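You operate a simulated robot arm through the tools that you are given. There is no shell and no other tool.

Carry out the task below with a simulated two-armed robot. There is one attempt and no reset: what you move stays moved.

JOB
Plug in the red and yellow cables as the chart says and check the network box.
Fine: switch the box on; one press of the yellow CHECK button, the display ends on LINKS OK; other cables stay.

Only the result counts: the job must be done as asked and must still hold three seconds after the hand-in. Knocking over, shifting, dropping, spilling or breaking anything else fails it.

ROBOT AND FRAMES
Two 7-joint arms with fingered hands on one trunk that stands fixed in place. Base frame: the origin is at the foot of the trunk, x ahead of it, y to its left, z up; the work surface is at about z = 0.8. Lengths are in m, angles in degrees, forces in N, time in s.
The left shoulder is at [0.088, 0.17, 1.161], the right one opposite. With the tool pointing down near the work surface each hand reaches from about 0.34 to 0.78 m from the base axis, measured 20 degrees to its own side. Payload 4 kg a hand.
The tool frame of a hand sits at the grasp point between the pads (the TCP): z along the fingers, y along the line on which they close. The tips reach 0.026 m beyond it. The gripper opens to 0.132 m; its body begins 0.073 m behind the TCP. The gripper is a hand of 4 fingers: y runs from the thumb to the fingers, the wrist lies at [0, 0, -0.224] in the tool frame, and closing takes about 1.5 s.
Orientation is told as [roll, pitch, yaw] about the base's x, y, z axes, in that order, counted from this pose: with the fingers straight down and closing along the base's y, the tool's x points along the base's -x, its y along +y and its z along -z.

CONTROLS
- The arms move only by the tool nudge_tool. It takes "left_motion", "right_motion" or both (then of equal length, played together; a hand with none holds still); each is a list of rows, each a list of 6 numbers: the shift along the tool's x, y, z in mm, then the turn, a rotation vector about the tool's x, y, z in degrees. In form: [[dx, dy, dz, rx, ry, rz], ...]. A call has 1 to 20 rows; each row shifts and turns the commanded pose from where the row before left it, along the tool's axes as they then stand. "left_fingers" and "right_fingers" are, for a hand that has rows, the finger opening in mm, from 0 to 132, set as the call begins (left out, the last holds). Each row takes 0.2 s and may step no farther than 0.05 m and 8.6 degrees from the row before; otherwise, or with a gripper value out of range, the whole call is refused. A pose out of reach is approached as far as the arm can. The call stops where the force on the tool passes 40 N (or 10 N more than at its start, if that is more) or the arm is blocked; 0.2 s more then pass. The fingers move at their own pace (about 0.108 m/s each) and stop on an object; they squeeze with about 23 N. The grip force told is the motor's: it shows also when the fingers shut on nothing. Time passes only in rows, and 0.2 s behind the last, so rows that do not move let the fingers close. The reply holds the time, the measured pose of the TCP, the force on the tool along the base axes, the opening and the grip force, in the units named above and with some noise, with the torque about the TCP (base axes, N m) and any sound that the robot's microphone picked up.
- Cameras (640 x 400 px; columns grow to the right, rows downward): "scene" is now at [0.1398, -0.0803, 1.3569]; the picture's right is [-0.86, -0.51, 0.00], its down [-0.20, 0.34, -0.92] and it looks along [0.47, -0.79, -0.40] (base axes); focal length 214 px, centre (320, 200). "left" rides on the left gripper at [-0.073, 0.006, -0.094] in its tool frame; the picture's right is [-0.08, -1.00, 0.00], its down [0.78, -0.06, -0.62] and it looks along [0.61, -0.05, 0.79] (tool axes); focal length 230 px, centre (320, 200). "right" rides on the right gripper at [0.073, 0.006, -0.094] in its tool frame; the picture's right is [-0.08, 1.00, 0.00], its down [-0.79, -0.06, -0.62] and it looks along [-0.61, -0.05, 0.79] (tool axes); focal length 230 px, centre (320, 200). There is no depth. A picture from a camera that has moved, and an enlarged one, comes with that camera's place and axes in the base frame and with its lens.
- capture(camera): a new picture of that camera. The clock stands still meanwhile.
- lift_body(by): moves the trunk up (or, below 0, down) by that many m; the arms and the scene camera ride with it, the base frame stays. It gives what a move gives, with no picture.
- finger_targets(finger1, finger2, finger3, thumb_bend, hand): sets how far each is bent, from 0 (flat) to 100 (curled in); at 30 the hand is open as for a grip, at 70 the pads meet at the TCP. One left out holds its place. A second passes; each finger stops where it meets its share of the squeeze, and holds until it gets a number again. A gripper value or a shape takes the hand back. It gives what a move gives, with no picture; readings hold the bend of each and the force on the fingers (four entries, about 0 where the hand has none), thumb and palm.
- preshape(shape, hand): the hand has 4 fingers and takes this shape, open, in about a second: jaw (thumb against the fingers, like two jaws); tri (thumb and two fingers); tip (a fingertip pinch); poke (one finger out to press); point (the index stretched); flat (the hand flat); cup (the hand cupped); fist (a fist). The gripper value then closes the fingers along that shape, each until it touches; the sizes above hold for jaw. It gives what a move gives, with no picture.
- aim_head(pan, tilt): turns the head with the scene camera to pan (to the left, within 80 degrees either way) and tilt (down, from -29 to 69), counted from straight ahead of the robot (the tilt from the chest, where the trunk bows). It gives what a move gives.
- close_up(camera, box): a new picture of the part [left, top, right, bottom] of that camera's present view, enlarged. The clock stands still meanwhile.
- sign_off(): hands the job in; it is judged then, once.

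Places have to be worked out from the pictures, the camera data and where the tool is seen. Open the grippers and draw the arms clear of the work before you hand the job in, unless the task says otherwise.

The tools are called after "Request:" as a command line: name --argument value ..., lists and objects as JSON in quotes. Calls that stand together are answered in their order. nudge_tool: Moves the arms, as the interface text tells. Its arguments: {"type":"object","properties":{"left_motion":{"type":"array"},"left_fingers":{"type":"number"},"right_motion":{"type":"array"},"right_fingers":{"type":"number"}},"required":[]} The other tools are called the same way: lift_body (by) moves the trunk up or down; preshape (shape, hand) gives the hand a shape; finger_targets (finger1, finger2, finger3, thumb_bend, hand) moves the fingers one by one; aim_head (pan, tilt) turns the head that bears the scene camera; capture (camera) takes a picture; close_up (camera, box) takes an enlarged picture of a part of a camera's view; sign_off () hands the job in.

At the start:

```text
t: 0.0
left_tool_pos: [0.5285, 0.0511, 1.2534]
left_tcp_rot: [-0.1, 0.0, 0.0]
left_wrist_force: [-0.1, -0.2, -0.5]
left_wrist_torque: [-0.03, 0.01, -0.02]
left_finger_gap: 0.1318
left_finger_force: 0.1
left_shape: jaw
left_bend: [30.0, 30.0, 30.0, 30.0]
left_finger forces: [0.1, 0.0, 0.0, 0.1, 0.0, 0.0]
right_tool_pos: [0.4176, -0.3772, 1.2226]
right_tcp_rot: [3.7, 0.0, -1.3]
right_wrist_force: [0.4, 0.2, -0.1]
right_wrist_torque: [-0.01, 0.04, 0.02]
right_finger_gap: 0.132
right_finger_force: 0.0
right_shape: jaw
right_bend: [30.0, 30.0, 30.0, 30.0]
right_finger forces: [0.0, 0.0, 0.0, 0.0, 0.0, 0.0]
trunk travel left (down, up): [-0.175, 0.176]
head pan, tilt (commanded): [-61.7, 64.7]
```

scene: 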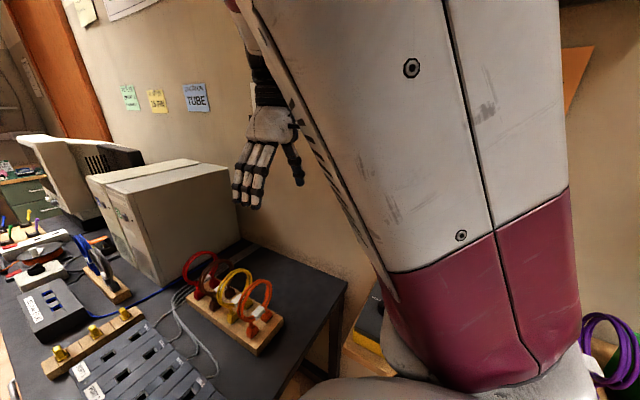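
right: 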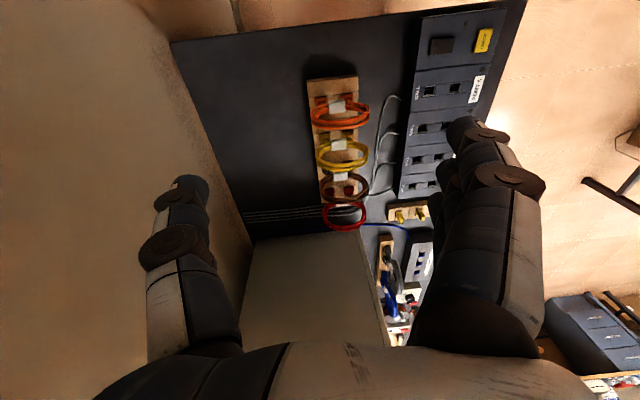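
left: 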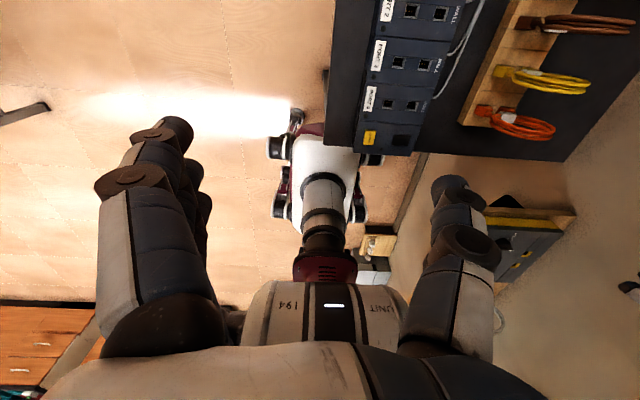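

I start by looking at the work area: the box and cables seem to lie ahead of the robot, so I turn the head forward and down.

Request:
aim_head --pan 0 --tilt 50

Request:
capture --camera "scene"

```text
t: 1.3
left_tool_pos: [0.5287, 0.0509, 1.2521]
left_tcp_rot: [0.0, 0.0, 0.0]
left_wrist_force: [0.7, 0.1, -0.4]
left_wrist_torque: [0.03, -0.02, 0.01]
left_finger_gap: 0.1319
left_finger_force: 0.0
left_shape: jaw
left_bend: [30.0, 30.0, 30.0, 30.0]
left_finger forces: [0.1, 0.1, 0.0, 0.0, 0.0, 0.0]
right_tool_pos: [0.4188, -0.378, 1.2188]
right_tcp_rot: [4.0, 0.2, -1.4]
right_wrist_force: [0.2, 0.4, -0.1]
right_wrist_torque: [-0.03, 0.0, 0.0]
right_finger_gap: 0.132
right_finger_force: 0.1
right_shape: jaw
right_bend: [30.0, 30.0, 30.0, 30.0]
right_finger forces: [0.1, 0.0, 0.1, 0.1, 0.0, 0.0]
trunk travel left (down, up): [-0.175, 0.176]
head pan, tilt (commanded): [0.0, 50.0]
```

```text
taken
camera scene: at [0.1508, -0.0726, 1.3568], right [-0.77, -0.63, 0.0], down [-0.25, 0.31, -0.92], along [0.58, -0.71, -0.4], focal length 214 px, centre (320, 200)
```

scene: 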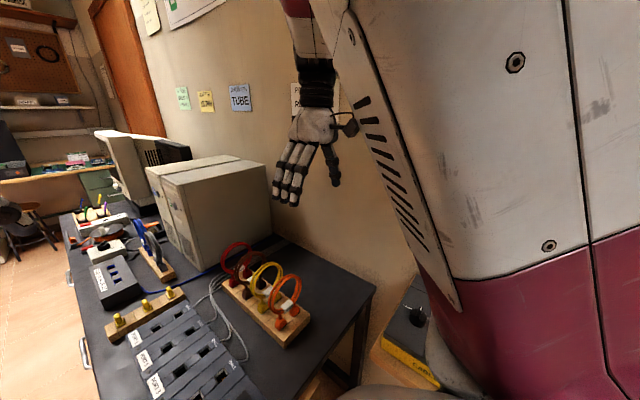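

The head is apparently still turning toward the commanded pan; I let more time pass by repeating the command.

Request:
aim_head --pan 0 --tilt 50

Request:
capture --camera "scene"

```text
t: 1.9
left_tool_pos: [0.5292, 0.0521, 1.2522]
left_tcp_rot: [0.0, 0.0, 0.0]
left_wrist_force: [0.2, 0.4, -0.3]
left_wrist_torque: [-0.02, 0.01, 0.02]
left_finger_gap: 0.1316
left_finger_force: 0.0
left_shape: jaw
left_bend: [30.0, 30.0, 30.0, 30.0]
left_finger forces: [0.1, 0.1, 0.1, 0.0, 0.1, 0.0]
right_tool_pos: [0.4188, -0.3772, 1.2189]
right_tcp_rot: [4.0, 0.1, -1.4]
right_wrist_force: [0.4, -0.5, -0.9]
right_wrist_torque: [0.01, 0.0, 0.0]
right_finger_gap: 0.1318
right_finger_force: 0.1
right_shape: jaw
right_bend: [30.0, 30.0, 30.0, 30.0]
right_finger forces: [0.0, 0.0, 0.0, 0.0, 0.0, 0.0]
trunk travel left (down, up): [-0.175, 0.176]
head pan, tilt (commanded): [0.0, 50.0]
```

```text
taken
camera scene: at [0.151, -0.0725, 1.3569], right [-0.77, -0.63, 0.0], down [-0.25, 0.31, -0.92], along [0.58, -0.71, -0.4], focal length 214 px, centre (320, 200)
```

scene: 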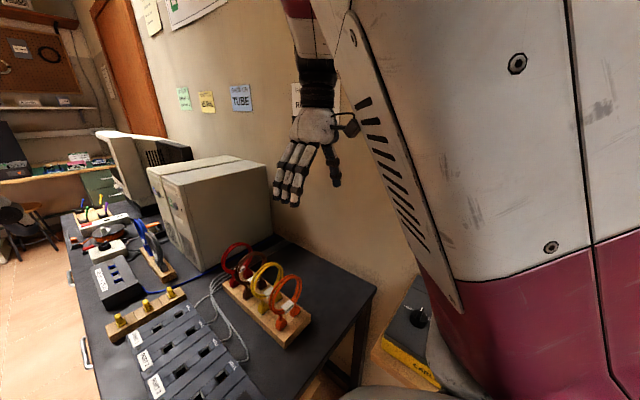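

The camera turned only about 9 degrees, so the head may be blocked or slow. I test another aim to understand how it responds.

Request:
aim_head --pan -20 --tilt 30

Request:
capture --camera "scene"

```text
t: 2.8
left_tool_pos: [0.5302, 0.0516, 1.2532]
left_tcp_rot: [0.1, 0.0, -0.1]
left_wrist_force: [0.1, 0.1, 0.6]
left_wrist_torque: [0.04, 0.04, -0.01]
left_finger_gap: 0.1319
left_finger_force: 0.0
left_shape: jaw
left_bend: [30.0, 30.0, 30.0, 30.0]
left_finger forces: [0.0, 0.0, 0.1, 0.1, 0.0, 0.1]
right_tool_pos: [0.4177, -0.3784, 1.2203]
right_tcp_rot: [3.9, 0.1, -1.5]
right_wrist_force: [1.6, 0.2, -3.6]
right_wrist_torque: [-0.08, 0.19, 0.03]
right_finger_gap: 0.1321
right_finger_force: 0.1
right_shape: jaw
right_bend: [30.0, 30.0, 30.0, 30.0]
right_finger forces: [0.0, 0.0, 0.0, 0.1, 0.1, 0.0]
trunk travel left (down, up): [-0.175, 0.176]
head pan, tilt (commanded): [-20.0, 30.0]
```

```text
taken
camera scene: at [0.1727, -0.0479, 1.3629], right [-0.5, -0.86, 0.0], down [-0.29, 0.17, -0.94], along [0.81, -0.47, -0.34], focal length 214 px, centre (320, 200)
```

scene: 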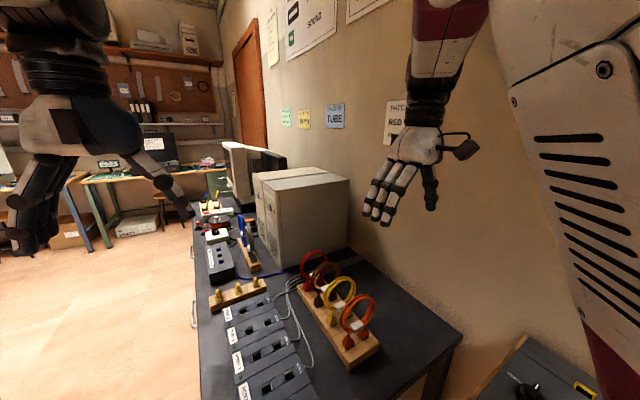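

The head now points at pan about -30. I see a rack of looped cables (red, brown, yellow, orange), a row of boxes with ports, and a chart partly hidden behind the right hand. I repeat the aim and zoom on the chart.

Request:
aim_head --pan -25 --tilt 15

Request:
capture --camera "scene"

Request:
close_up --camera "scene" --box '[260, 0, 460, 140]'

```text
t: 3.5
left_tool_pos: [0.5283, 0.0514, 1.2523]
left_tcp_rot: [0.1, -0.1, 0.0]
left_wrist_force: [0.5, -0.1, -0.7]
left_wrist_torque: [0.01, 0.03, -0.03]
left_finger_gap: 0.1314
left_finger_force: 0.1
left_shape: jaw
left_bend: [30.0, 30.0, 30.0, 30.0]
left_finger forces: [0.1, 0.0, 0.0, 0.0, 0.0, 0.2]
right_tool_pos: [0.4184, -0.3778, 1.2206]
right_tcp_rot: [3.9, -0.1, -1.3]
right_wrist_force: [0.4, 0.2, -0.7]
right_wrist_torque: [0.01, -0.05, -0.06]
right_finger_gap: 0.132
right_finger_force: 0.1
right_shape: jaw
right_bend: [30.0, 30.0, 30.0, 30.0]
right_finger forces: [0.0, 0.0, 0.1, 0.0, 0.0, 0.0]
trunk travel left (down, up): [-0.175, 0.176]
head pan, tilt (commanded): [-25.0, 15.0]
```

```text
taken
camera scene: at [0.177, -0.0405, 1.3706], right [-0.42, -0.91, 0.0], down [-0.24, 0.11, -0.97], along [0.88, -0.41, -0.26], focal length 214 px, centre (320, 200)
```

scene: 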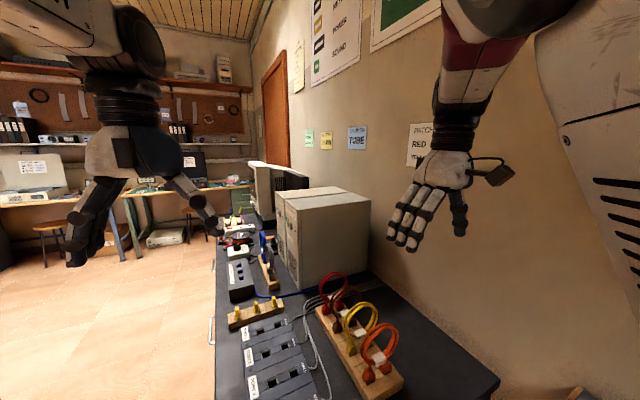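

```text
2.86 times, centred on (360, 70) of scene
camera zoom: at [0.177, -0.0405, 1.3706], right [-0.42, -0.91, 0.0], down [-0.24, 0.11, -0.97], along [0.88, -0.41, -0.26], focal length 613 px, centre (206, 571)
```

zoom: 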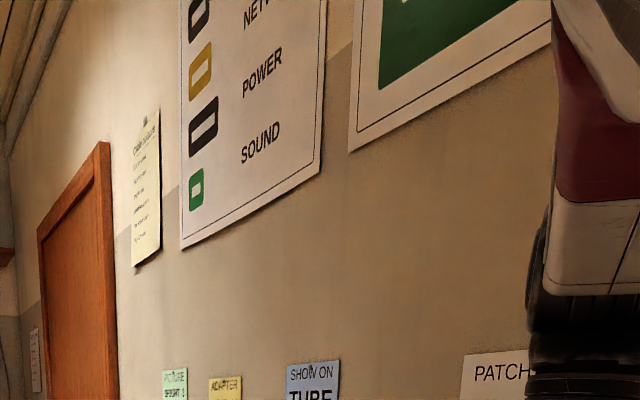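

The chart (starting "PATCH … RED …") is hidden behind the right hand. I shift the left hand out to the left and the right hand to the left/forward, both at height, to free the view.

Request:
nudge_tool --left_motion '[[0, 30, 0, 0, 0, 0], [0, 40, 0, 0, 0, 0], [0, 40, 0, 0, 0, 0], [0, 40, 0, 0, 0, 0], [0, 40, 0, 0, 0, 0], [0, 10, 0, 0, 0, 0]]' --right_motion '[[0, 20, 0, 0, 0, 0], [-10, 30, 0, 0, 0, 0], [-10, 30, 0, 0, 0, 0], [-10, 30, 0, 0, 0, 0], [-10, 30, 0, 0, 0, 0], [-10, 20, 0, 0, 0, 0]]'

Request:
capture --camera "scene"

```text
t: 4.9
left_tool_pos: [0.5286, 0.2508, 1.2525]
left_tcp_rot: [0.1, 0.1, -0.1]
left_wrist_force: [-0.1, -0.2, 0.2]
left_wrist_torque: [-0.01, 0.04, -0.02]
left_finger_gap: 0.132
left_finger_force: 0.2
left_shape: jaw
left_bend: [30.0, 30.0, 30.0, 30.0]
left_finger forces: [0.0, 0.0, 0.1, 0.0, 0.0, 0.0]
right_tool_pos: [0.5041, -0.2592, 1.2255]
right_tcp_rot: [7.5, 0.9, -3.0]
right_wrist_force: [0.5, -0.7, 0.6]
right_wrist_torque: [-0.02, -0.03, 0.0]
right_finger_gap: 0.1321
right_finger_force: 0.1
right_shape: jaw
right_bend: [30.0, 30.0, 30.0, 30.0]
right_finger forces: [0.0, 0.0, 0.1, 0.0, 0.0, 0.0]
right hand out of reach, approached as far as the arm can: row 2, 3, 4, 5
trunk travel left (down, up): [-0.175, 0.176]
head pan, tilt (commanded): [-25.0, 15.0]
```

```text
taken
camera scene: at [0.1771, -0.0405, 1.3706], right [-0.42, -0.91, 0.0], down [-0.23, 0.11, -0.97], along [0.88, -0.41, -0.26], focal length 214 px, centre (320, 200)
```

scene: 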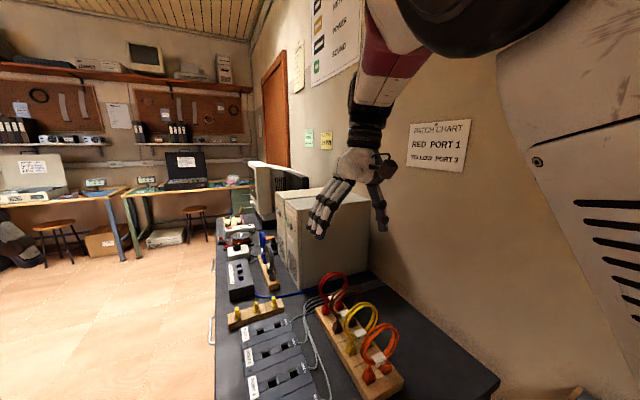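

The chart is now visible; I zoom in to read it exactly.

Request:
close_up --camera "scene" --box '[395, 110, 485, 180]'

Request:
aim_head --pan -35 --tilt 55

Request:
capture --camera "scene"

```text
5.71 times, centred on (440, 145) of scene
camera zoom: at [0.1771, -0.0405, 1.3706], right [-0.42, -0.91, 0.0], down [-0.23, 0.11, -0.97], along [0.88, -0.41, -0.26], focal length 1226 px, centre (-366, 514)
```

zoom: 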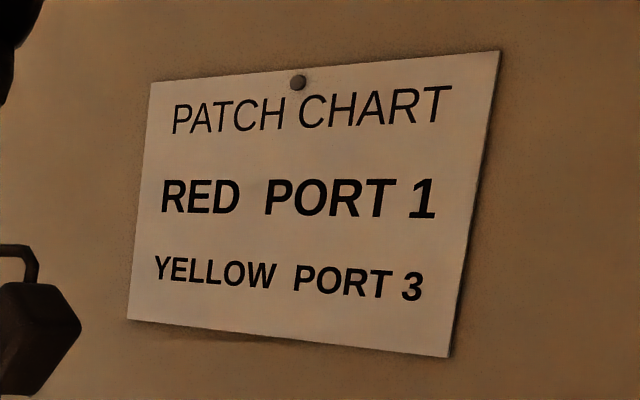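

```text
t: 6.0
left_tool_pos: [0.5282, 0.2516, 1.2528]
left_tcp_rot: [0.0, 0.0, 0.0]
left_wrist_force: [-0.9, -0.2, -0.5]
left_wrist_torque: [-0.01, -0.01, -0.03]
left_finger_gap: 0.132
left_finger_force: 0.1
left_shape: jaw
left_bend: [30.0, 30.0, 30.0, 30.0]
left_finger forces: [0.1, 0.1, 0.0, 0.0, 0.0, 0.0]
right_tool_pos: [0.5038, -0.2578, 1.2289]
right_tcp_rot: [7.6, 0.3, -2.6]
right_wrist_force: [0.6, 0.3, 0.0]
right_wrist_torque: [-0.02, 0.01, 0.01]
right_finger_gap: 0.1318
right_finger_force: 0.1
right_shape: jaw
right_bend: [30.0, 30.0, 30.0, 30.0]
right_finger forces: [0.0, 0.0, 0.0, 0.0, 0.0, 0.1]
trunk travel left (down, up): [-0.175, 0.176]
head pan, tilt (commanded): [-35.0, 55.0]
```

```text
taken
camera scene: at [0.1693, -0.0524, 1.3585], right [-0.56, -0.83, 0.0], down [-0.32, 0.21, -0.92], along [0.77, -0.51, -0.38], focal length 214 px, centre (320, 200)
```

scene: 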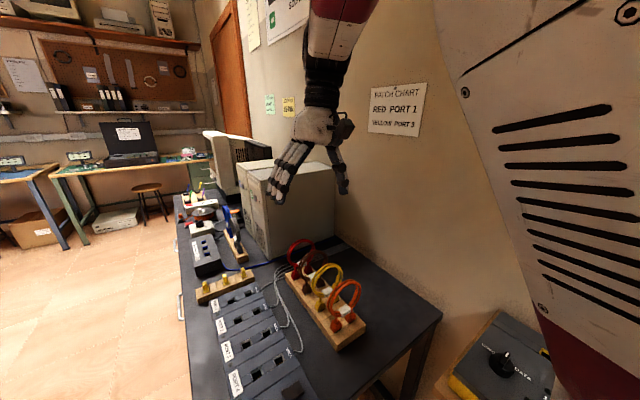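

Chart: RED → PORT 1, YELLOW → PORT 3. The tilt is not reaching the commanded value; I re-command to see if it continues, and zoom on the box.

Request:
aim_head --pan -30 --tilt 60

Request:
capture --camera "scene"

```text
t: 6.7
left_tool_pos: [0.528, 0.2518, 1.2524]
left_tcp_rot: [0.0, -0.1, 0.1]
left_wrist_force: [0.9, 0.6, 0.2]
left_wrist_torque: [-0.01, 0.04, 0.02]
left_finger_gap: 0.1317
left_finger_force: 0.1
left_shape: jaw
left_bend: [30.0, 30.0, 30.0, 30.0]
left_finger forces: [0.0, 0.0, 0.0, 0.0, 0.0, 0.1]
right_tool_pos: [0.5033, -0.2582, 1.2281]
right_tcp_rot: [7.6, 0.4, -2.7]
right_wrist_force: [0.3, 0.1, -0.8]
right_wrist_torque: [-0.02, 0.06, 0.0]
right_finger_gap: 0.1319
right_finger_force: 0.0
right_shape: jaw
right_bend: [30.0, 30.0, 30.0, 30.0]
right_finger forces: [0.0, 0.0, 0.0, 0.0, 0.0, 0.0]
trunk travel left (down, up): [-0.175, 0.176]
head pan, tilt (commanded): [-30.0, 60.0]
```

```text
taken
camera scene: at [0.1693, -0.0526, 1.3586], right [-0.56, -0.83, 0.0], down [-0.32, 0.21, -0.92], along [0.77, -0.52, -0.38], focal length 214 px, centre (320, 200)
```

scene: 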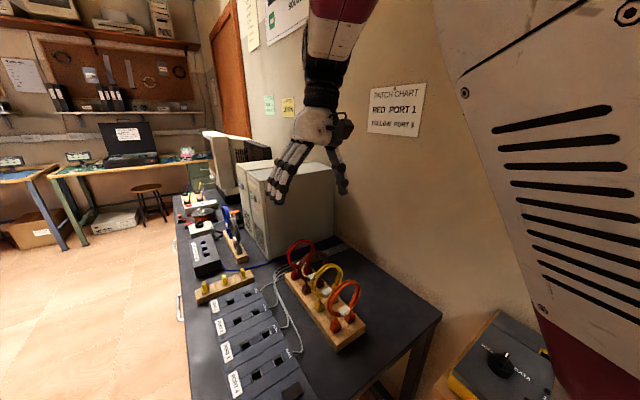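

The head seems mechanically limited to this tilt (about 22°). I take the hand cameras' views from above for the details of the box and the rack.

Request:
capture --camera "right"

Request:
capture --camera "left"

Request:
close_up --camera "scene" --box '[180, 240, 420, 400]'

```text
taken
camera right: at [0.4295, -0.2614, 1.3223], right [0.12, 0.98, 0.13], down [0.78, -0.18, 0.6], along [0.61, 0.03, -0.79], focal length 230 px, centre (320, 200)
```

right: 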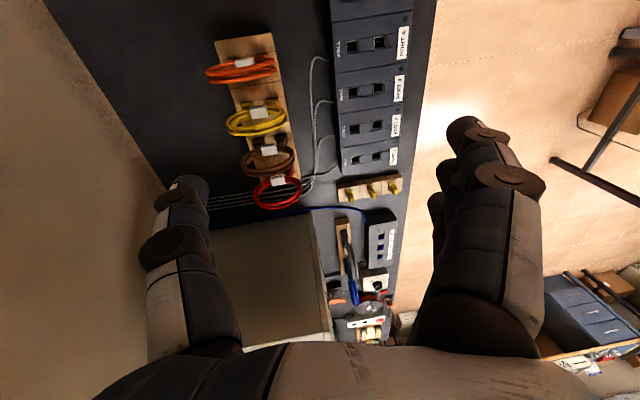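

```text
taken
camera left: at [0.6018, 0.2562, 1.3453], right [0.08, -1.0, 0.0], down [-0.78, -0.06, 0.62], along [-0.61, -0.05, -0.79], focal length 230 px, centre (320, 200)
```

left: 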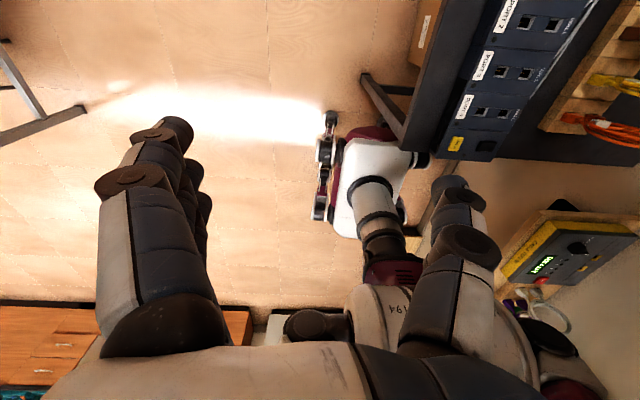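

```text
2.50 times, centred on (300, 320) of scene
camera zoom: at [0.1693, -0.0526, 1.3586], right [-0.56, -0.83, 0.0], down [-0.32, 0.21, -0.92], along [0.77, -0.52, -0.38], focal length 536 px, centre (370, -100)
```

zoom: 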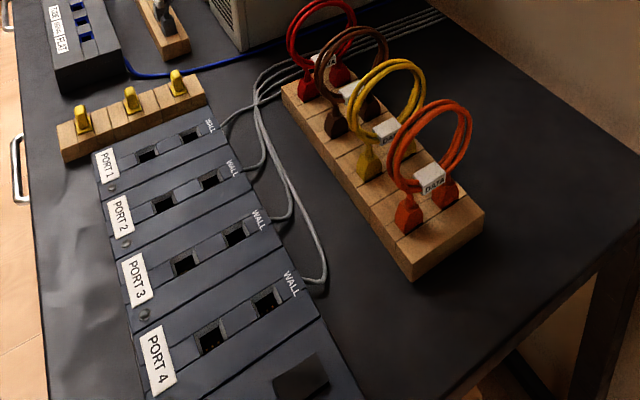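

The row of modules has a "PORT n" socket and a "WALL" socket each; the cables are loops with two plugs. There is also a yellow/black tester nearby. I zoom on details.

Request:
close_up --camera "left" --box '[430, 80, 640, 210]'

Request:
close_up --camera "left" --box '[480, 190, 640, 300]'

Request:
close_up --camera "right" --box '[200, 0, 440, 150]'

Request:
close_up --camera "right" --box '[200, 130, 440, 340]'

Request:
close_up --camera "scene" --box '[420, 300, 580, 400]'

```text
3.05 times, centred on (535, 145) of left
camera zoom: at [0.6018, 0.2562, 1.3453], right [0.08, -1.0, 0.0], down [-0.78, -0.06, 0.62], along [-0.61, -0.05, -0.79], focal length 701 px, centre (-335, 368)
```

zoom: 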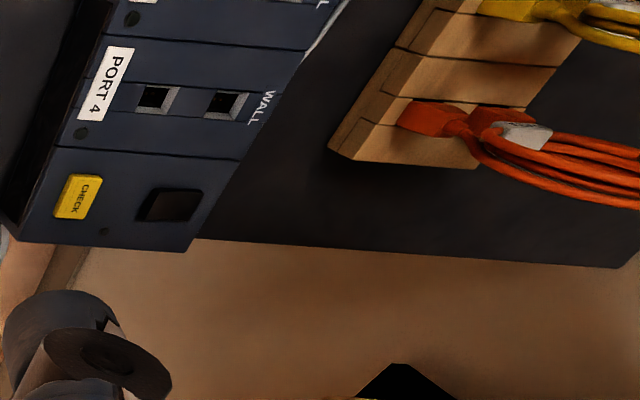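

```text
3.64 times, centred on (560, 245) of left
camera zoom: at [0.6018, 0.2562, 1.3453], right [0.08, -1.0, 0.0], down [-0.78, -0.06, 0.62], along [-0.61, -0.05, -0.79], focal length 837 px, centre (-553, 36)
```

zoom: 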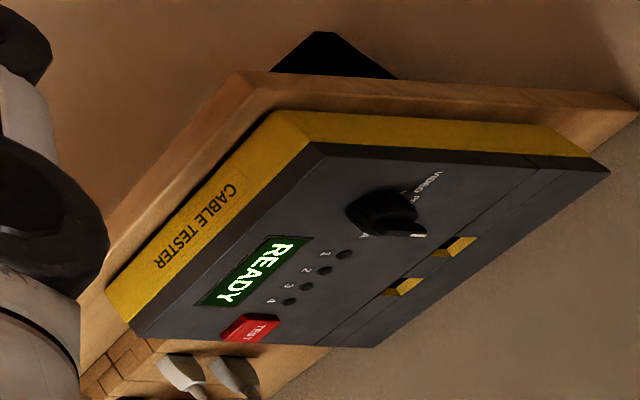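

```text
2.67 times, centred on (320, 75) of right
camera zoom: at [0.4295, -0.2614, 1.3223], right [0.12, 0.98, 0.13], down [0.78, -0.18, 0.6], along [0.61, 0.03, -0.79], focal length 614 px, centre (320, 533)
```

zoom: 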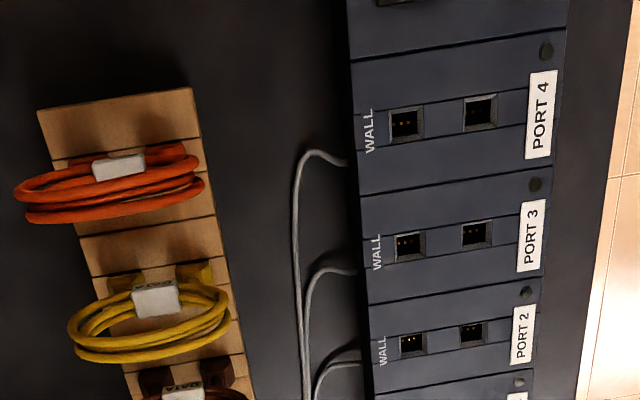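

```text
1.90 times, centred on (320, 235) of right
camera zoom: at [0.4295, -0.2614, 1.3223], right [0.12, 0.98, 0.13], down [0.78, -0.18, 0.6], along [0.61, 0.03, -0.79], focal length 438 px, centre (320, 133)
```

zoom: 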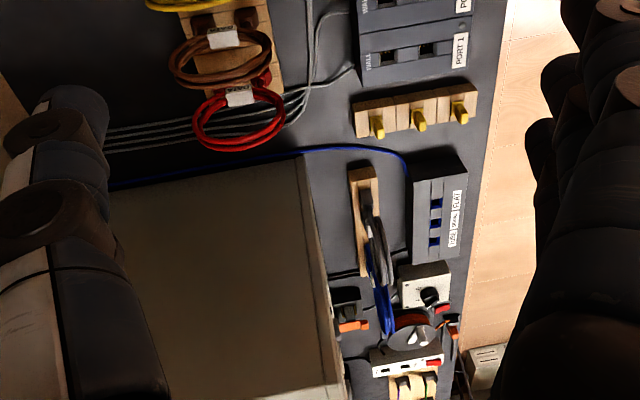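

```text
4.00 times, centred on (500, 350) of scene
camera zoom: at [0.1693, -0.0526, 1.3586], right [-0.56, -0.83, 0.0], down [-0.32, 0.21, -0.92], along [0.77, -0.52, -0.38], focal length 858 px, centre (-400, -400)
```

zoom: 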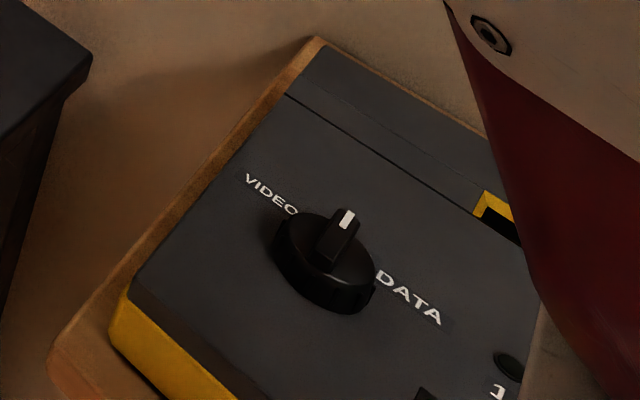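

The box's end module carries the yellow CHECK button and a dark display; I don't yet see the power switch. I lower the right hand a bit and bring it nearer to the robot to look at the box with its camera.

Request:
nudge_tool --right_motion '[[0, 0, 30, 0, 0, 0], [20, 0, 30, 0, 0, 0], [30, 0, 30, 0, 0, 0], [30, 0, 20, 0, 0, 0], [20, 0, 10, 0, 0, 0]]'

Request:
capture --camera "right"

Request:
capture --camera "scene"

```text
t: 7.8
left_tool_pos: [0.5284, 0.2514, 1.2531]
left_tcp_rot: [-0.1, 0.0, 0.0]
left_wrist_force: [-0.3, 0.1, 0.2]
left_wrist_torque: [-0.04, 0.01, 0.0]
left_finger_gap: 0.1319
left_finger_force: 0.1
left_shape: jaw
left_bend: [30.0, 30.0, 30.0, 30.0]
left_finger forces: [0.1, 0.1, 0.0, 0.0, 0.0, 0.0]
right_tool_pos: [0.4517, -0.2679, 1.0835]
right_tcp_rot: [7.5, 0.8, -2.7]
right_wrist_force: [0.0, 0.0, 0.2]
right_wrist_torque: [-0.02, 0.02, -0.01]
right_finger_gap: 0.132
right_finger_force: 0.0
right_shape: jaw
right_bend: [30.0, 30.0, 30.0, 30.0]
right_finger forces: [0.0, 0.0, 0.0, 0.0, 0.0, 0.0]
right hand out of reach, approached as far as the arm can: row 2, 3, 4, 5
trunk travel left (down, up): [-0.175, 0.176]
head pan, tilt (commanded): [-30.0, 60.0]
```

```text
taken
camera right: at [0.3788, -0.2713, 1.1789], right [0.13, 0.98, 0.13], down [0.79, -0.18, 0.59], along [0.61, 0.03, -0.8], focal length 230 px, centre (320, 200)
```

right: 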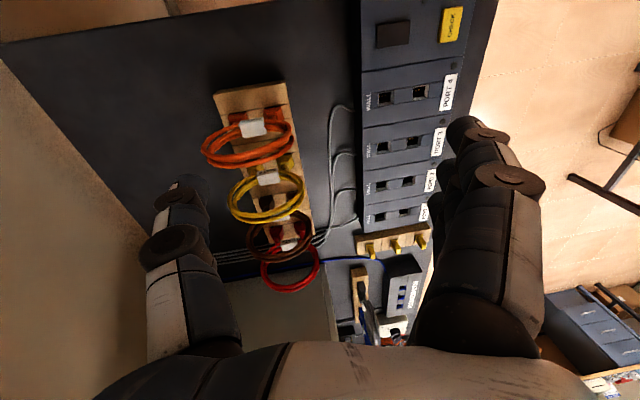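

```text
taken
camera scene: at [0.1723, -0.0478, 1.3581], right [-0.51, -0.86, 0.0], down [-0.33, 0.2, -0.92], along [0.8, -0.47, -0.39], focal length 214 px, centre (320, 200)
```

scene: 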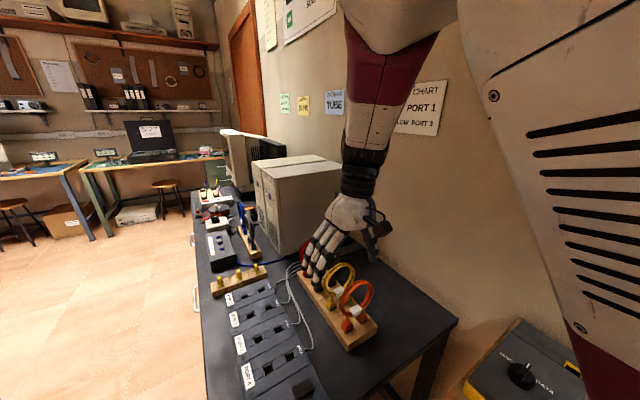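

The right arm is near its minimum reach here at this height. I zoom on what the camera shows of the box and the cables.

Request:
close_up --camera "right" --box '[340, 0, 500, 100]'

Request:
close_up --camera "right" --box '[340, 90, 500, 260]'

Request:
close_up --camera "right" --box '[190, 70, 350, 310]'

Request:
close_up --camera "scene" --box '[190, 240, 390, 400]'

```text
4.00 times, centred on (420, 50) of right
camera zoom: at [0.3788, -0.2713, 1.1789], right [0.13, 0.98, 0.13], down [0.79, -0.18, 0.59], along [0.61, 0.03, -0.8], focal length 920 px, centre (-80, 800)
```

zoom: 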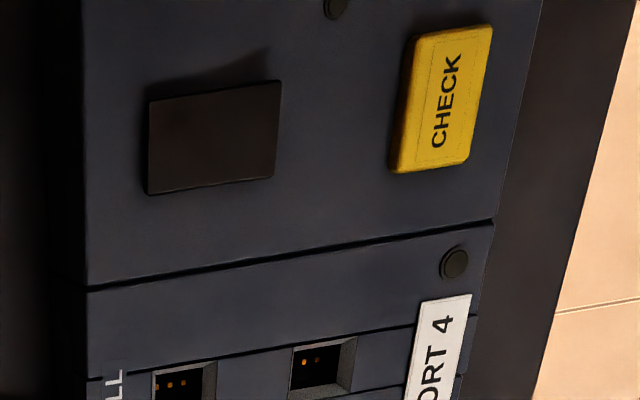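

```text
2.35 times, centred on (420, 175) of right
camera zoom: at [0.3788, -0.2713, 1.1789], right [0.13, 0.98, 0.13], down [0.79, -0.18, 0.59], along [0.61, 0.03, -0.8], focal length 541 px, centre (85, 259)
```

zoom: 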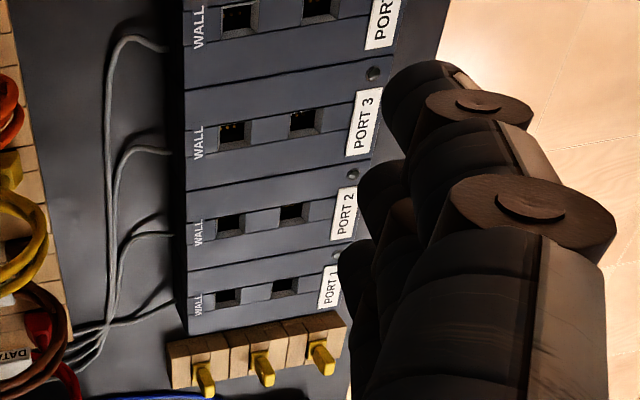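

```text
1.67 times, centred on (270, 190) of right
camera zoom: at [0.3788, -0.2713, 1.1789], right [0.13, 0.98, 0.13], down [0.79, -0.18, 0.59], along [0.61, 0.03, -0.8], focal length 384 px, centre (403, 217)
```

zoom: 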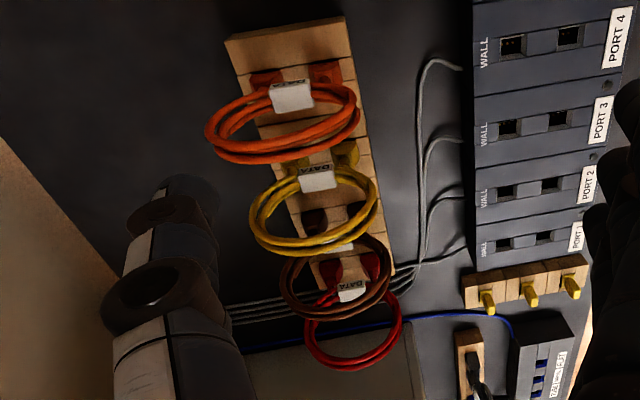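

```text
2.50 times, centred on (290, 320) of scene
camera zoom: at [0.1723, -0.0478, 1.3581], right [-0.51, -0.86, 0.0], down [-0.33, 0.2, -0.92], along [0.8, -0.47, -0.39], focal length 536 px, centre (395, -100)
```

zoom: 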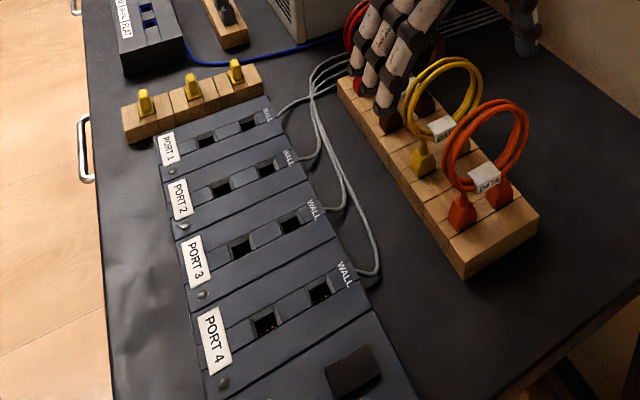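

I try the head straight ahead and steeply down again, now that the right arm has moved, to see the near end of the box.

Request:
aim_head --pan -5 --tilt 23

Request:
aim_head --pan -5 --tilt 69

Request:
capture --camera "scene"

```text
t: 8.9
left_tool_pos: [0.5275, 0.2515, 1.2537]
left_tcp_rot: [-0.1, 0.1, -0.1]
left_wrist_force: [0.2, -0.7, -0.2]
left_wrist_torque: [-0.02, 0.01, -0.04]
left_finger_gap: 0.1321
left_finger_force: 0.2
left_shape: jaw
left_bend: [30.0, 30.0, 30.0, 30.0]
left_finger forces: [0.0, 0.0, 0.1, 0.1, 0.1, 0.0]
right_tool_pos: [0.4524, -0.2654, 1.088]
right_tcp_rot: [7.8, 0.6, -2.7]
right_wrist_force: [0.6, -0.7, -0.4]
right_wrist_torque: [0.01, 0.0, 0.01]
right_finger_gap: 0.1321
right_finger_force: 0.0
right_shape: jaw
right_bend: [30.0, 30.0, 30.0, 30.0]
right_finger forces: [0.1, 0.1, 0.0, 0.0, 0.1, 0.1]
trunk travel left (down, up): [-0.175, 0.176]
head pan, tilt (commanded): [-5.0, 23.0]
```

```text
t: 10.0
left_tool_pos: [0.5287, 0.2507, 1.2532]
left_tcp_rot: [0.1, 0.0, 0.0]
left_wrist_force: [0.4, 0.3, -0.6]
left_wrist_torque: [-0.01, 0.03, 0.01]
left_finger_gap: 0.1321
left_finger_force: 0.0
left_shape: jaw
left_bend: [30.0, 30.0, 30.0, 30.0]
left_finger forces: [0.0, 0.0, 0.0, 0.1, 0.1, 0.0]
right_tool_pos: [0.4521, -0.2664, 1.0872]
right_tcp_rot: [7.7, 0.5, -2.6]
right_wrist_force: [-1.0, -0.6, 1.2]
right_wrist_torque: [0.0, 0.02, -0.02]
right_finger_gap: 0.132
right_finger_force: 0.1
right_shape: jaw
right_bend: [30.0, 30.0, 30.0, 30.0]
right_finger forces: [0.0, 0.0, 0.1, 0.0, 0.0, 0.1]
trunk travel left (down, up): [-0.175, 0.176]
head pan, tilt (commanded): [-5.0, 68.8]
```

```text
taken
camera scene: at [0.184, -0.0191, 1.3691], right [-0.19, -0.98, 0.0], down [-0.27, 0.05, -0.96], along [0.94, -0.19, -0.27], focal length 214 px, centre (320, 200)
```

scene: 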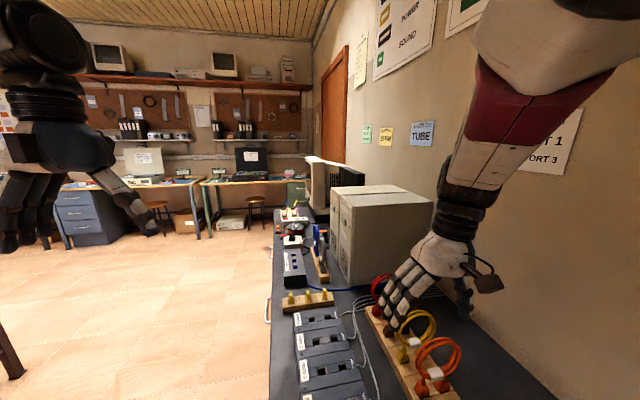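

Head tilt stays limited to about 16–23°. Triangulating gives box socket tops at about z=0.845, PORT 3 sockets near x=0.55, y=-0.10 (port) and y=-0.146 (wall), plugs on the rack at about y=-0.30/-0.35 and z=0.85, ring tops near z=1.0. I move the right hand over the box side and lower it to see whether it becomes fully reachable.

Request:
nudge_tool --right_motion '[[0, 40, 0, 0, 0, 0], [0, 40, 0, 0, 0, 0], [0, 40, 0, 0, 0, 0], [0, 20, 20, 0, 0, 0], [0, 0, 30, 0, 0, 0]]'

Request:
capture --camera "right"

Request:
capture --camera "scene"

```text
t: 11.2
left_tool_pos: [0.5297, 0.2495, 1.2543]
left_tcp_rot: [0.0, 0.1, 0.0]
left_wrist_force: [0.4, -1.3, -0.4]
left_wrist_torque: [0.02, 0.05, 0.0]
left_finger_gap: 0.1321
left_finger_force: 0.0
left_shape: jaw
left_bend: [30.0, 30.0, 30.0, 30.0]
left_finger forces: [0.0, 0.1, 0.1, 0.0, 0.0, 0.1]
right_tool_pos: [0.4937, -0.1337, 1.0304]
right_tcp_rot: [3.4, -0.1, -1.1]
right_wrist_force: [-0.1, -0.3, 0.3]
right_wrist_torque: [0.01, 0.03, -0.02]
right_finger_gap: 0.1318
right_finger_force: 0.1
right_shape: jaw
right_bend: [30.0, 30.0, 30.0, 30.0]
right_finger forces: [0.0, 0.1, 0.0, 0.0, 0.1, 0.0]
right hand out of reach, approached as far as the arm can: row 1, 2, 3
trunk travel left (down, up): [-0.175, 0.176]
head pan, tilt (commanded): [-5.0, 68.8]
```

```text
taken
camera right: at [0.4199, -0.1335, 1.1233], right [0.1, 0.99, 0.06], down [0.78, -0.11, 0.61], along [0.62, -0.01, -0.79], focal length 230 px, centre (320, 200)
```

right: 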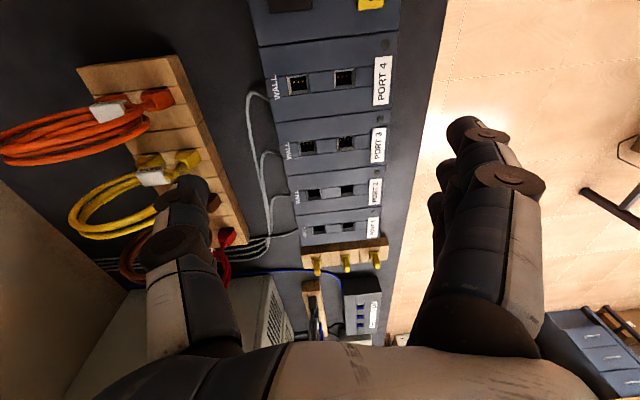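

```text
taken
camera scene: at [0.1525, -0.0072, 1.2979], right [-0.09, -1.0, 0.0], down [-0.91, 0.08, -0.41], along [0.4, -0.04, -0.91], focal length 214 px, centre (320, 200)
```

scene: 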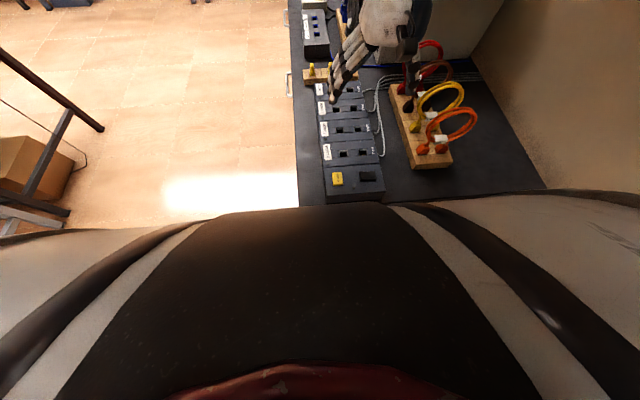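

Now the arm is reachable and the head can tilt freely. I aim the head at the box/rack and zoom in.

Request:
aim_head --pan -25 --tilt 50

Request:
capture --camera "scene"

Request:
close_up --camera "scene" --box '[180, 130, 380, 260]'

```text
t: 12.0
left_tool_pos: [0.5292, 0.2507, 1.2544]
left_tcp_rot: [-0.1, 0.1, 0.0]
left_wrist_force: [0.0, -0.3, 0.5]
left_wrist_torque: [0.02, 0.03, 0.02]
left_finger_gap: 0.1318
left_finger_force: 0.0
left_shape: jaw
left_bend: [30.0, 30.0, 30.0, 30.0]
left_finger forces: [0.1, 0.0, 0.0, 0.1, 0.1, 0.1]
right_tool_pos: [0.4935, -0.135, 1.0301]
right_tcp_rot: [3.6, 0.0, -1.4]
right_wrist_force: [0.2, 0.6, 0.6]
right_wrist_torque: [0.0, 0.01, 0.03]
right_finger_gap: 0.132
right_finger_force: 0.1
right_shape: jaw
right_bend: [30.0, 30.0, 30.0, 30.0]
right_finger forces: [0.0, 0.0, 0.1, 0.1, 0.1, 0.0]
trunk travel left (down, up): [-0.175, 0.176]
head pan, tilt (commanded): [-25.0, 50.0]
```

```text
taken
camera scene: at [0.1588, -0.0206, 1.3069], right [-0.28, -0.96, 0.0], down [-0.81, 0.24, -0.53], along [0.51, -0.15, -0.85], focal length 214 px, centre (320, 200)
```

scene: 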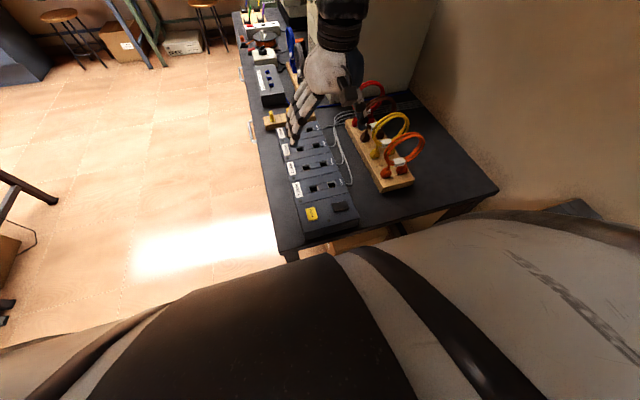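

```text
3.08 times, centred on (280, 195) of scene
camera zoom: at [0.1588, -0.0206, 1.3069], right [-0.28, -0.96, 0.0], down [-0.81, 0.24, -0.53], along [0.51, -0.15, -0.85], focal length 660 px, centre (443, 215)
```

zoom: 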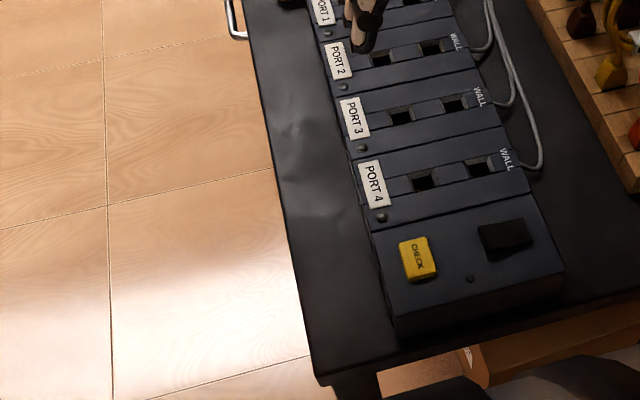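

I zoom further on the end module: the dark square might be a display or a rocker switch.

Request:
close_up --camera "scene" --box '[290, 190, 370, 245]'

Request:
close_up --camera "scene" --box '[260, 110, 360, 200]'

Request:
close_up --camera "scene" --box '[340, 80, 430, 200]'

Request:
close_up --camera "right" --box '[240, 0, 420, 110]'

```text
7.27 times, centred on (330, 218) of scene
camera zoom: at [0.1588, -0.0206, 1.3069], right [-0.28, -0.96, 0.0], down [-0.81, 0.24, -0.53], along [0.51, -0.15, -0.85], focal length 1560 px, centre (247, 73)
```

zoom: 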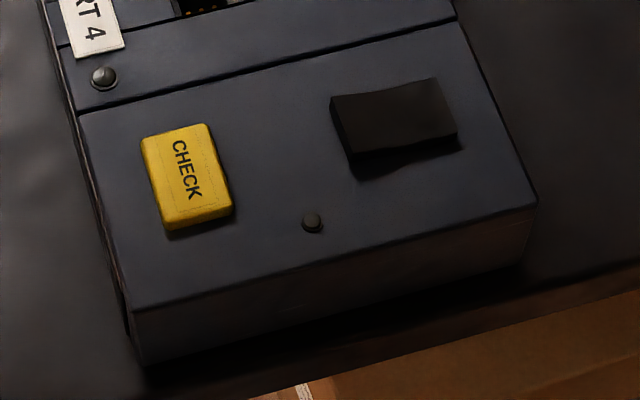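

```text
4.44 times, centred on (310, 155) of scene
camera zoom: at [0.1588, -0.0206, 1.3069], right [-0.28, -0.96, 0.0], down [-0.81, 0.24, -0.53], along [0.51, -0.15, -0.85], focal length 953 px, centre (364, 400)
```

zoom: 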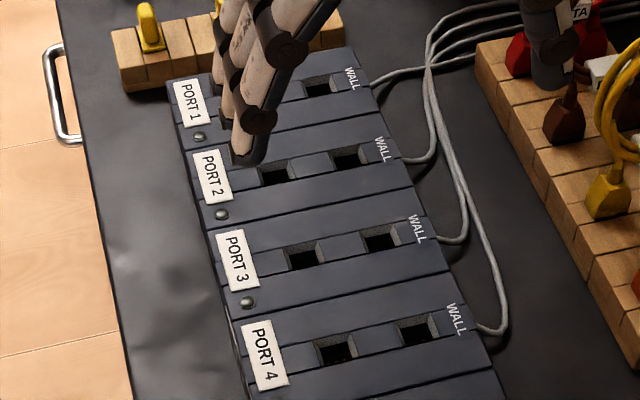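

```text
3.33 times, centred on (385, 140) of scene
camera zoom: at [0.1588, -0.0206, 1.3069], right [-0.28, -0.96, 0.0], down [-0.81, 0.24, -0.53], along [0.51, -0.15, -0.85], focal length 715 px, centre (103, 400)
```

zoom: 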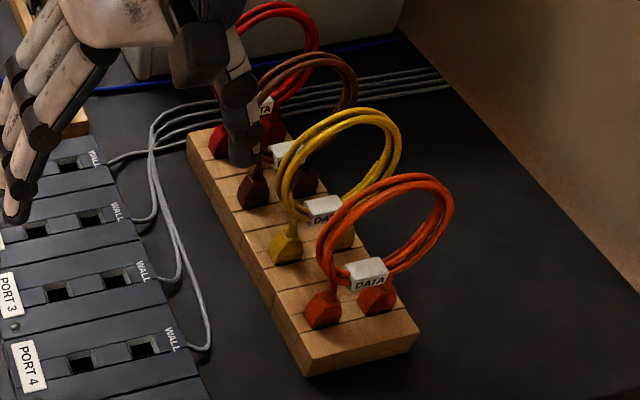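

```text
3.56 times, centred on (330, 55) of right
camera zoom: at [0.4196, -0.1344, 1.1234], right [0.1, 0.99, 0.06], down [0.78, -0.12, 0.61], along [0.61, -0.01, -0.79], focal length 818 px, centre (284, 716)
```

zoom: 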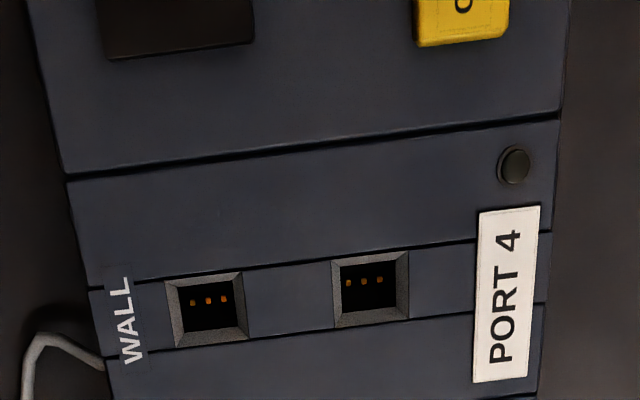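

The dark raised block is the (off) display facing the robot, and no switch is visible on top or the near end. I swing the left hand down and yaw it so its camera looks at the left (+y) side of the box.

Request:
nudge_tool --left_motion '[[0, 0, 30, 0, 0, -8.5], [0, 0, 30, 0, 0, -8.5], [0, 0, 30, 0, 0, -8.5], [0, 0, 30, 0, 0, -8.5], [0, 0, 30, 0, 0, -8.5], [0, 0, 30, 0, 0, -8.5], [0, 0, 20, 0, 0, -8.5], [0, 0, 0, 0, 0, -8.5]]'

Request:
capture --camera "left"

```text
t: 13.8
left_tool_pos: [0.5294, 0.2504, 1.0534]
left_tcp_rot: [-0.1, 0.0, 68.0]
left_wrist_force: [-0.6, -0.3, 0.2]
left_wrist_torque: [0.04, 0.02, 0.01]
left_finger_gap: 0.1317
left_finger_force: 0.0
left_shape: jaw
left_bend: [30.0, 30.0, 30.0, 30.0]
left_finger forces: [0.1, 0.0, 0.1, 0.0, 0.0, 0.0]
right_tool_pos: [0.4932, -0.1345, 1.0299]
right_tcp_rot: [3.7, -0.1, -1.3]
right_wrist_force: [0.5, 0.3, 0.3]
right_wrist_torque: [0.01, 0.01, 0.0]
right_finger_gap: 0.1317
right_finger_force: 0.0
right_shape: jaw
right_bend: [30.0, 30.0, 30.0, 30.0]
right_finger forces: [0.0, 0.1, 0.0, 0.0, 0.1, 0.1]
trunk travel left (down, up): [-0.175, 0.176]
head pan, tilt (commanded): [-25.0, 50.0]
```

```text
taken
camera left: at [0.5506, 0.3206, 1.1452], right [0.95, -0.3, 0.0], down [-0.24, -0.75, 0.62], along [-0.18, -0.59, -0.79], focal length 230 px, centre (320, 200)
```

left: 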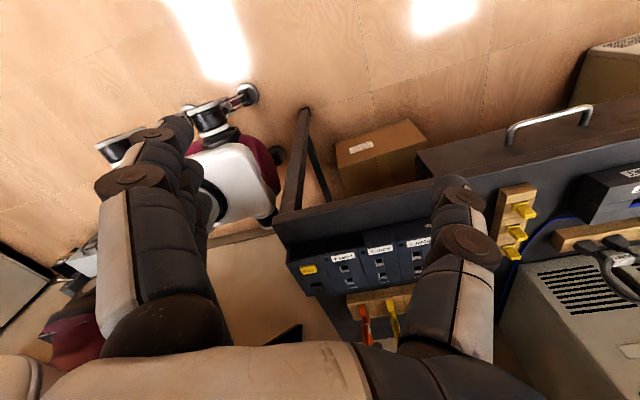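

Request:
close_up --camera "left" --box '[270, 180, 450, 300]'

```text
3.33 times, centred on (360, 240) of left
camera zoom: at [0.5506, 0.3206, 1.1452], right [0.95, -0.3, 0.0], down [-0.24, -0.75, 0.62], along [-0.18, -0.59, -0.79], focal length 767 px, centre (187, 67)
```

zoom: 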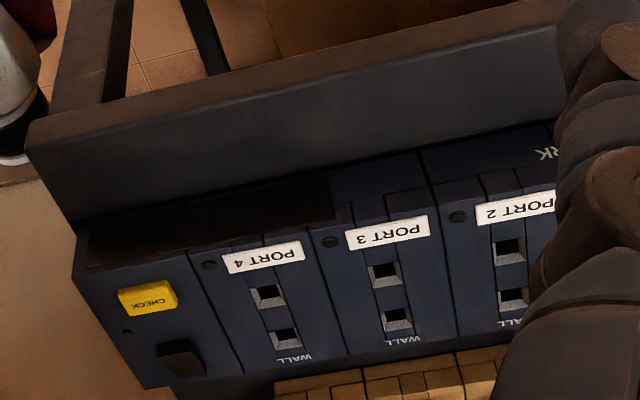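

The left side face carries lettering ("…RK"). I move the left hand forward (+x) and lower so its camera sees that side face frontally.

Request:
nudge_tool --left_motion '[[-15, -35, 20, 0, 0, 0], [-15, -35, 30, 0, 0, 0], [-15, -35, 30, 0, 0, 0], [-11, -34, 20, 0, 0, 0]]'

Request:
capture --camera "left"

```text
t: 14.8
left_tool_pos: [0.6796, 0.252, 0.9502]
left_tcp_rot: [0.1, 0.0, 68.0]
left_wrist_force: [0.2, -0.6, -1.1]
left_wrist_torque: [-0.02, 0.02, -0.03]
left_finger_gap: 0.132
left_finger_force: 0.0
left_shape: jaw
left_bend: [30.0, 30.0, 30.0, 30.0]
left_finger forces: [0.0, 0.0, 0.1, 0.0, 0.0, 0.0]
right_tool_pos: [0.4925, -0.1349, 1.0294]
right_tcp_rot: [3.8, 0.1, -1.3]
right_wrist_force: [0.4, 0.4, 1.5]
right_wrist_torque: [0.01, 0.0, 0.0]
right_finger_gap: 0.132
right_finger_force: 0.1
right_shape: jaw
right_bend: [30.0, 30.0, 30.0, 30.0]
right_finger forces: [0.0, 0.0, 0.0, 0.0, 0.0, 0.0]
trunk travel left (down, up): [-0.175, 0.176]
head pan, tilt (commanded): [-25.0, 50.0]
```

```text
taken
camera left: at [0.7016, 0.321, 1.0437], right [0.95, -0.3, 0.0], down [-0.24, -0.75, 0.62], along [-0.19, -0.59, -0.79], focal length 230 px, centre (320, 200)
```

left: 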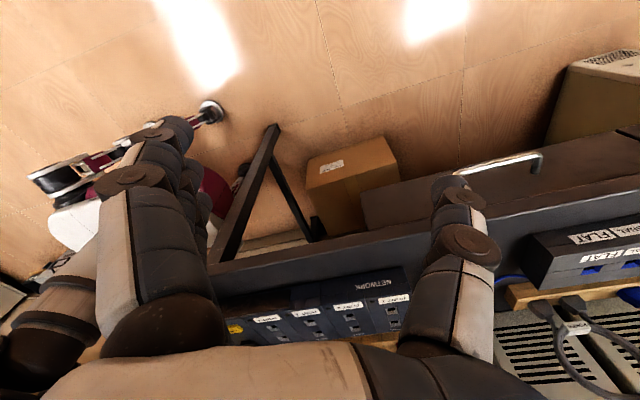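

Request:
close_up --camera "left" --box '[210, 240, 430, 350]'

```text
2.91 times, centred on (320, 295) of left
camera zoom: at [0.7016, 0.321, 1.0437], right [0.95, -0.3, 0.0], down [-0.24, -0.75, 0.62], along [-0.19, -0.59, -0.79], focal length 669 px, centre (320, -76)
```

zoom: 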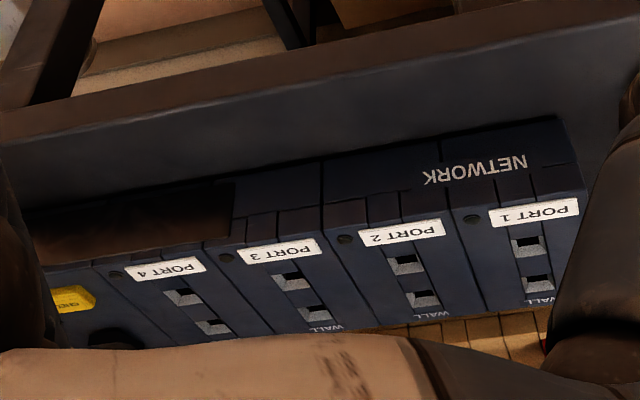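

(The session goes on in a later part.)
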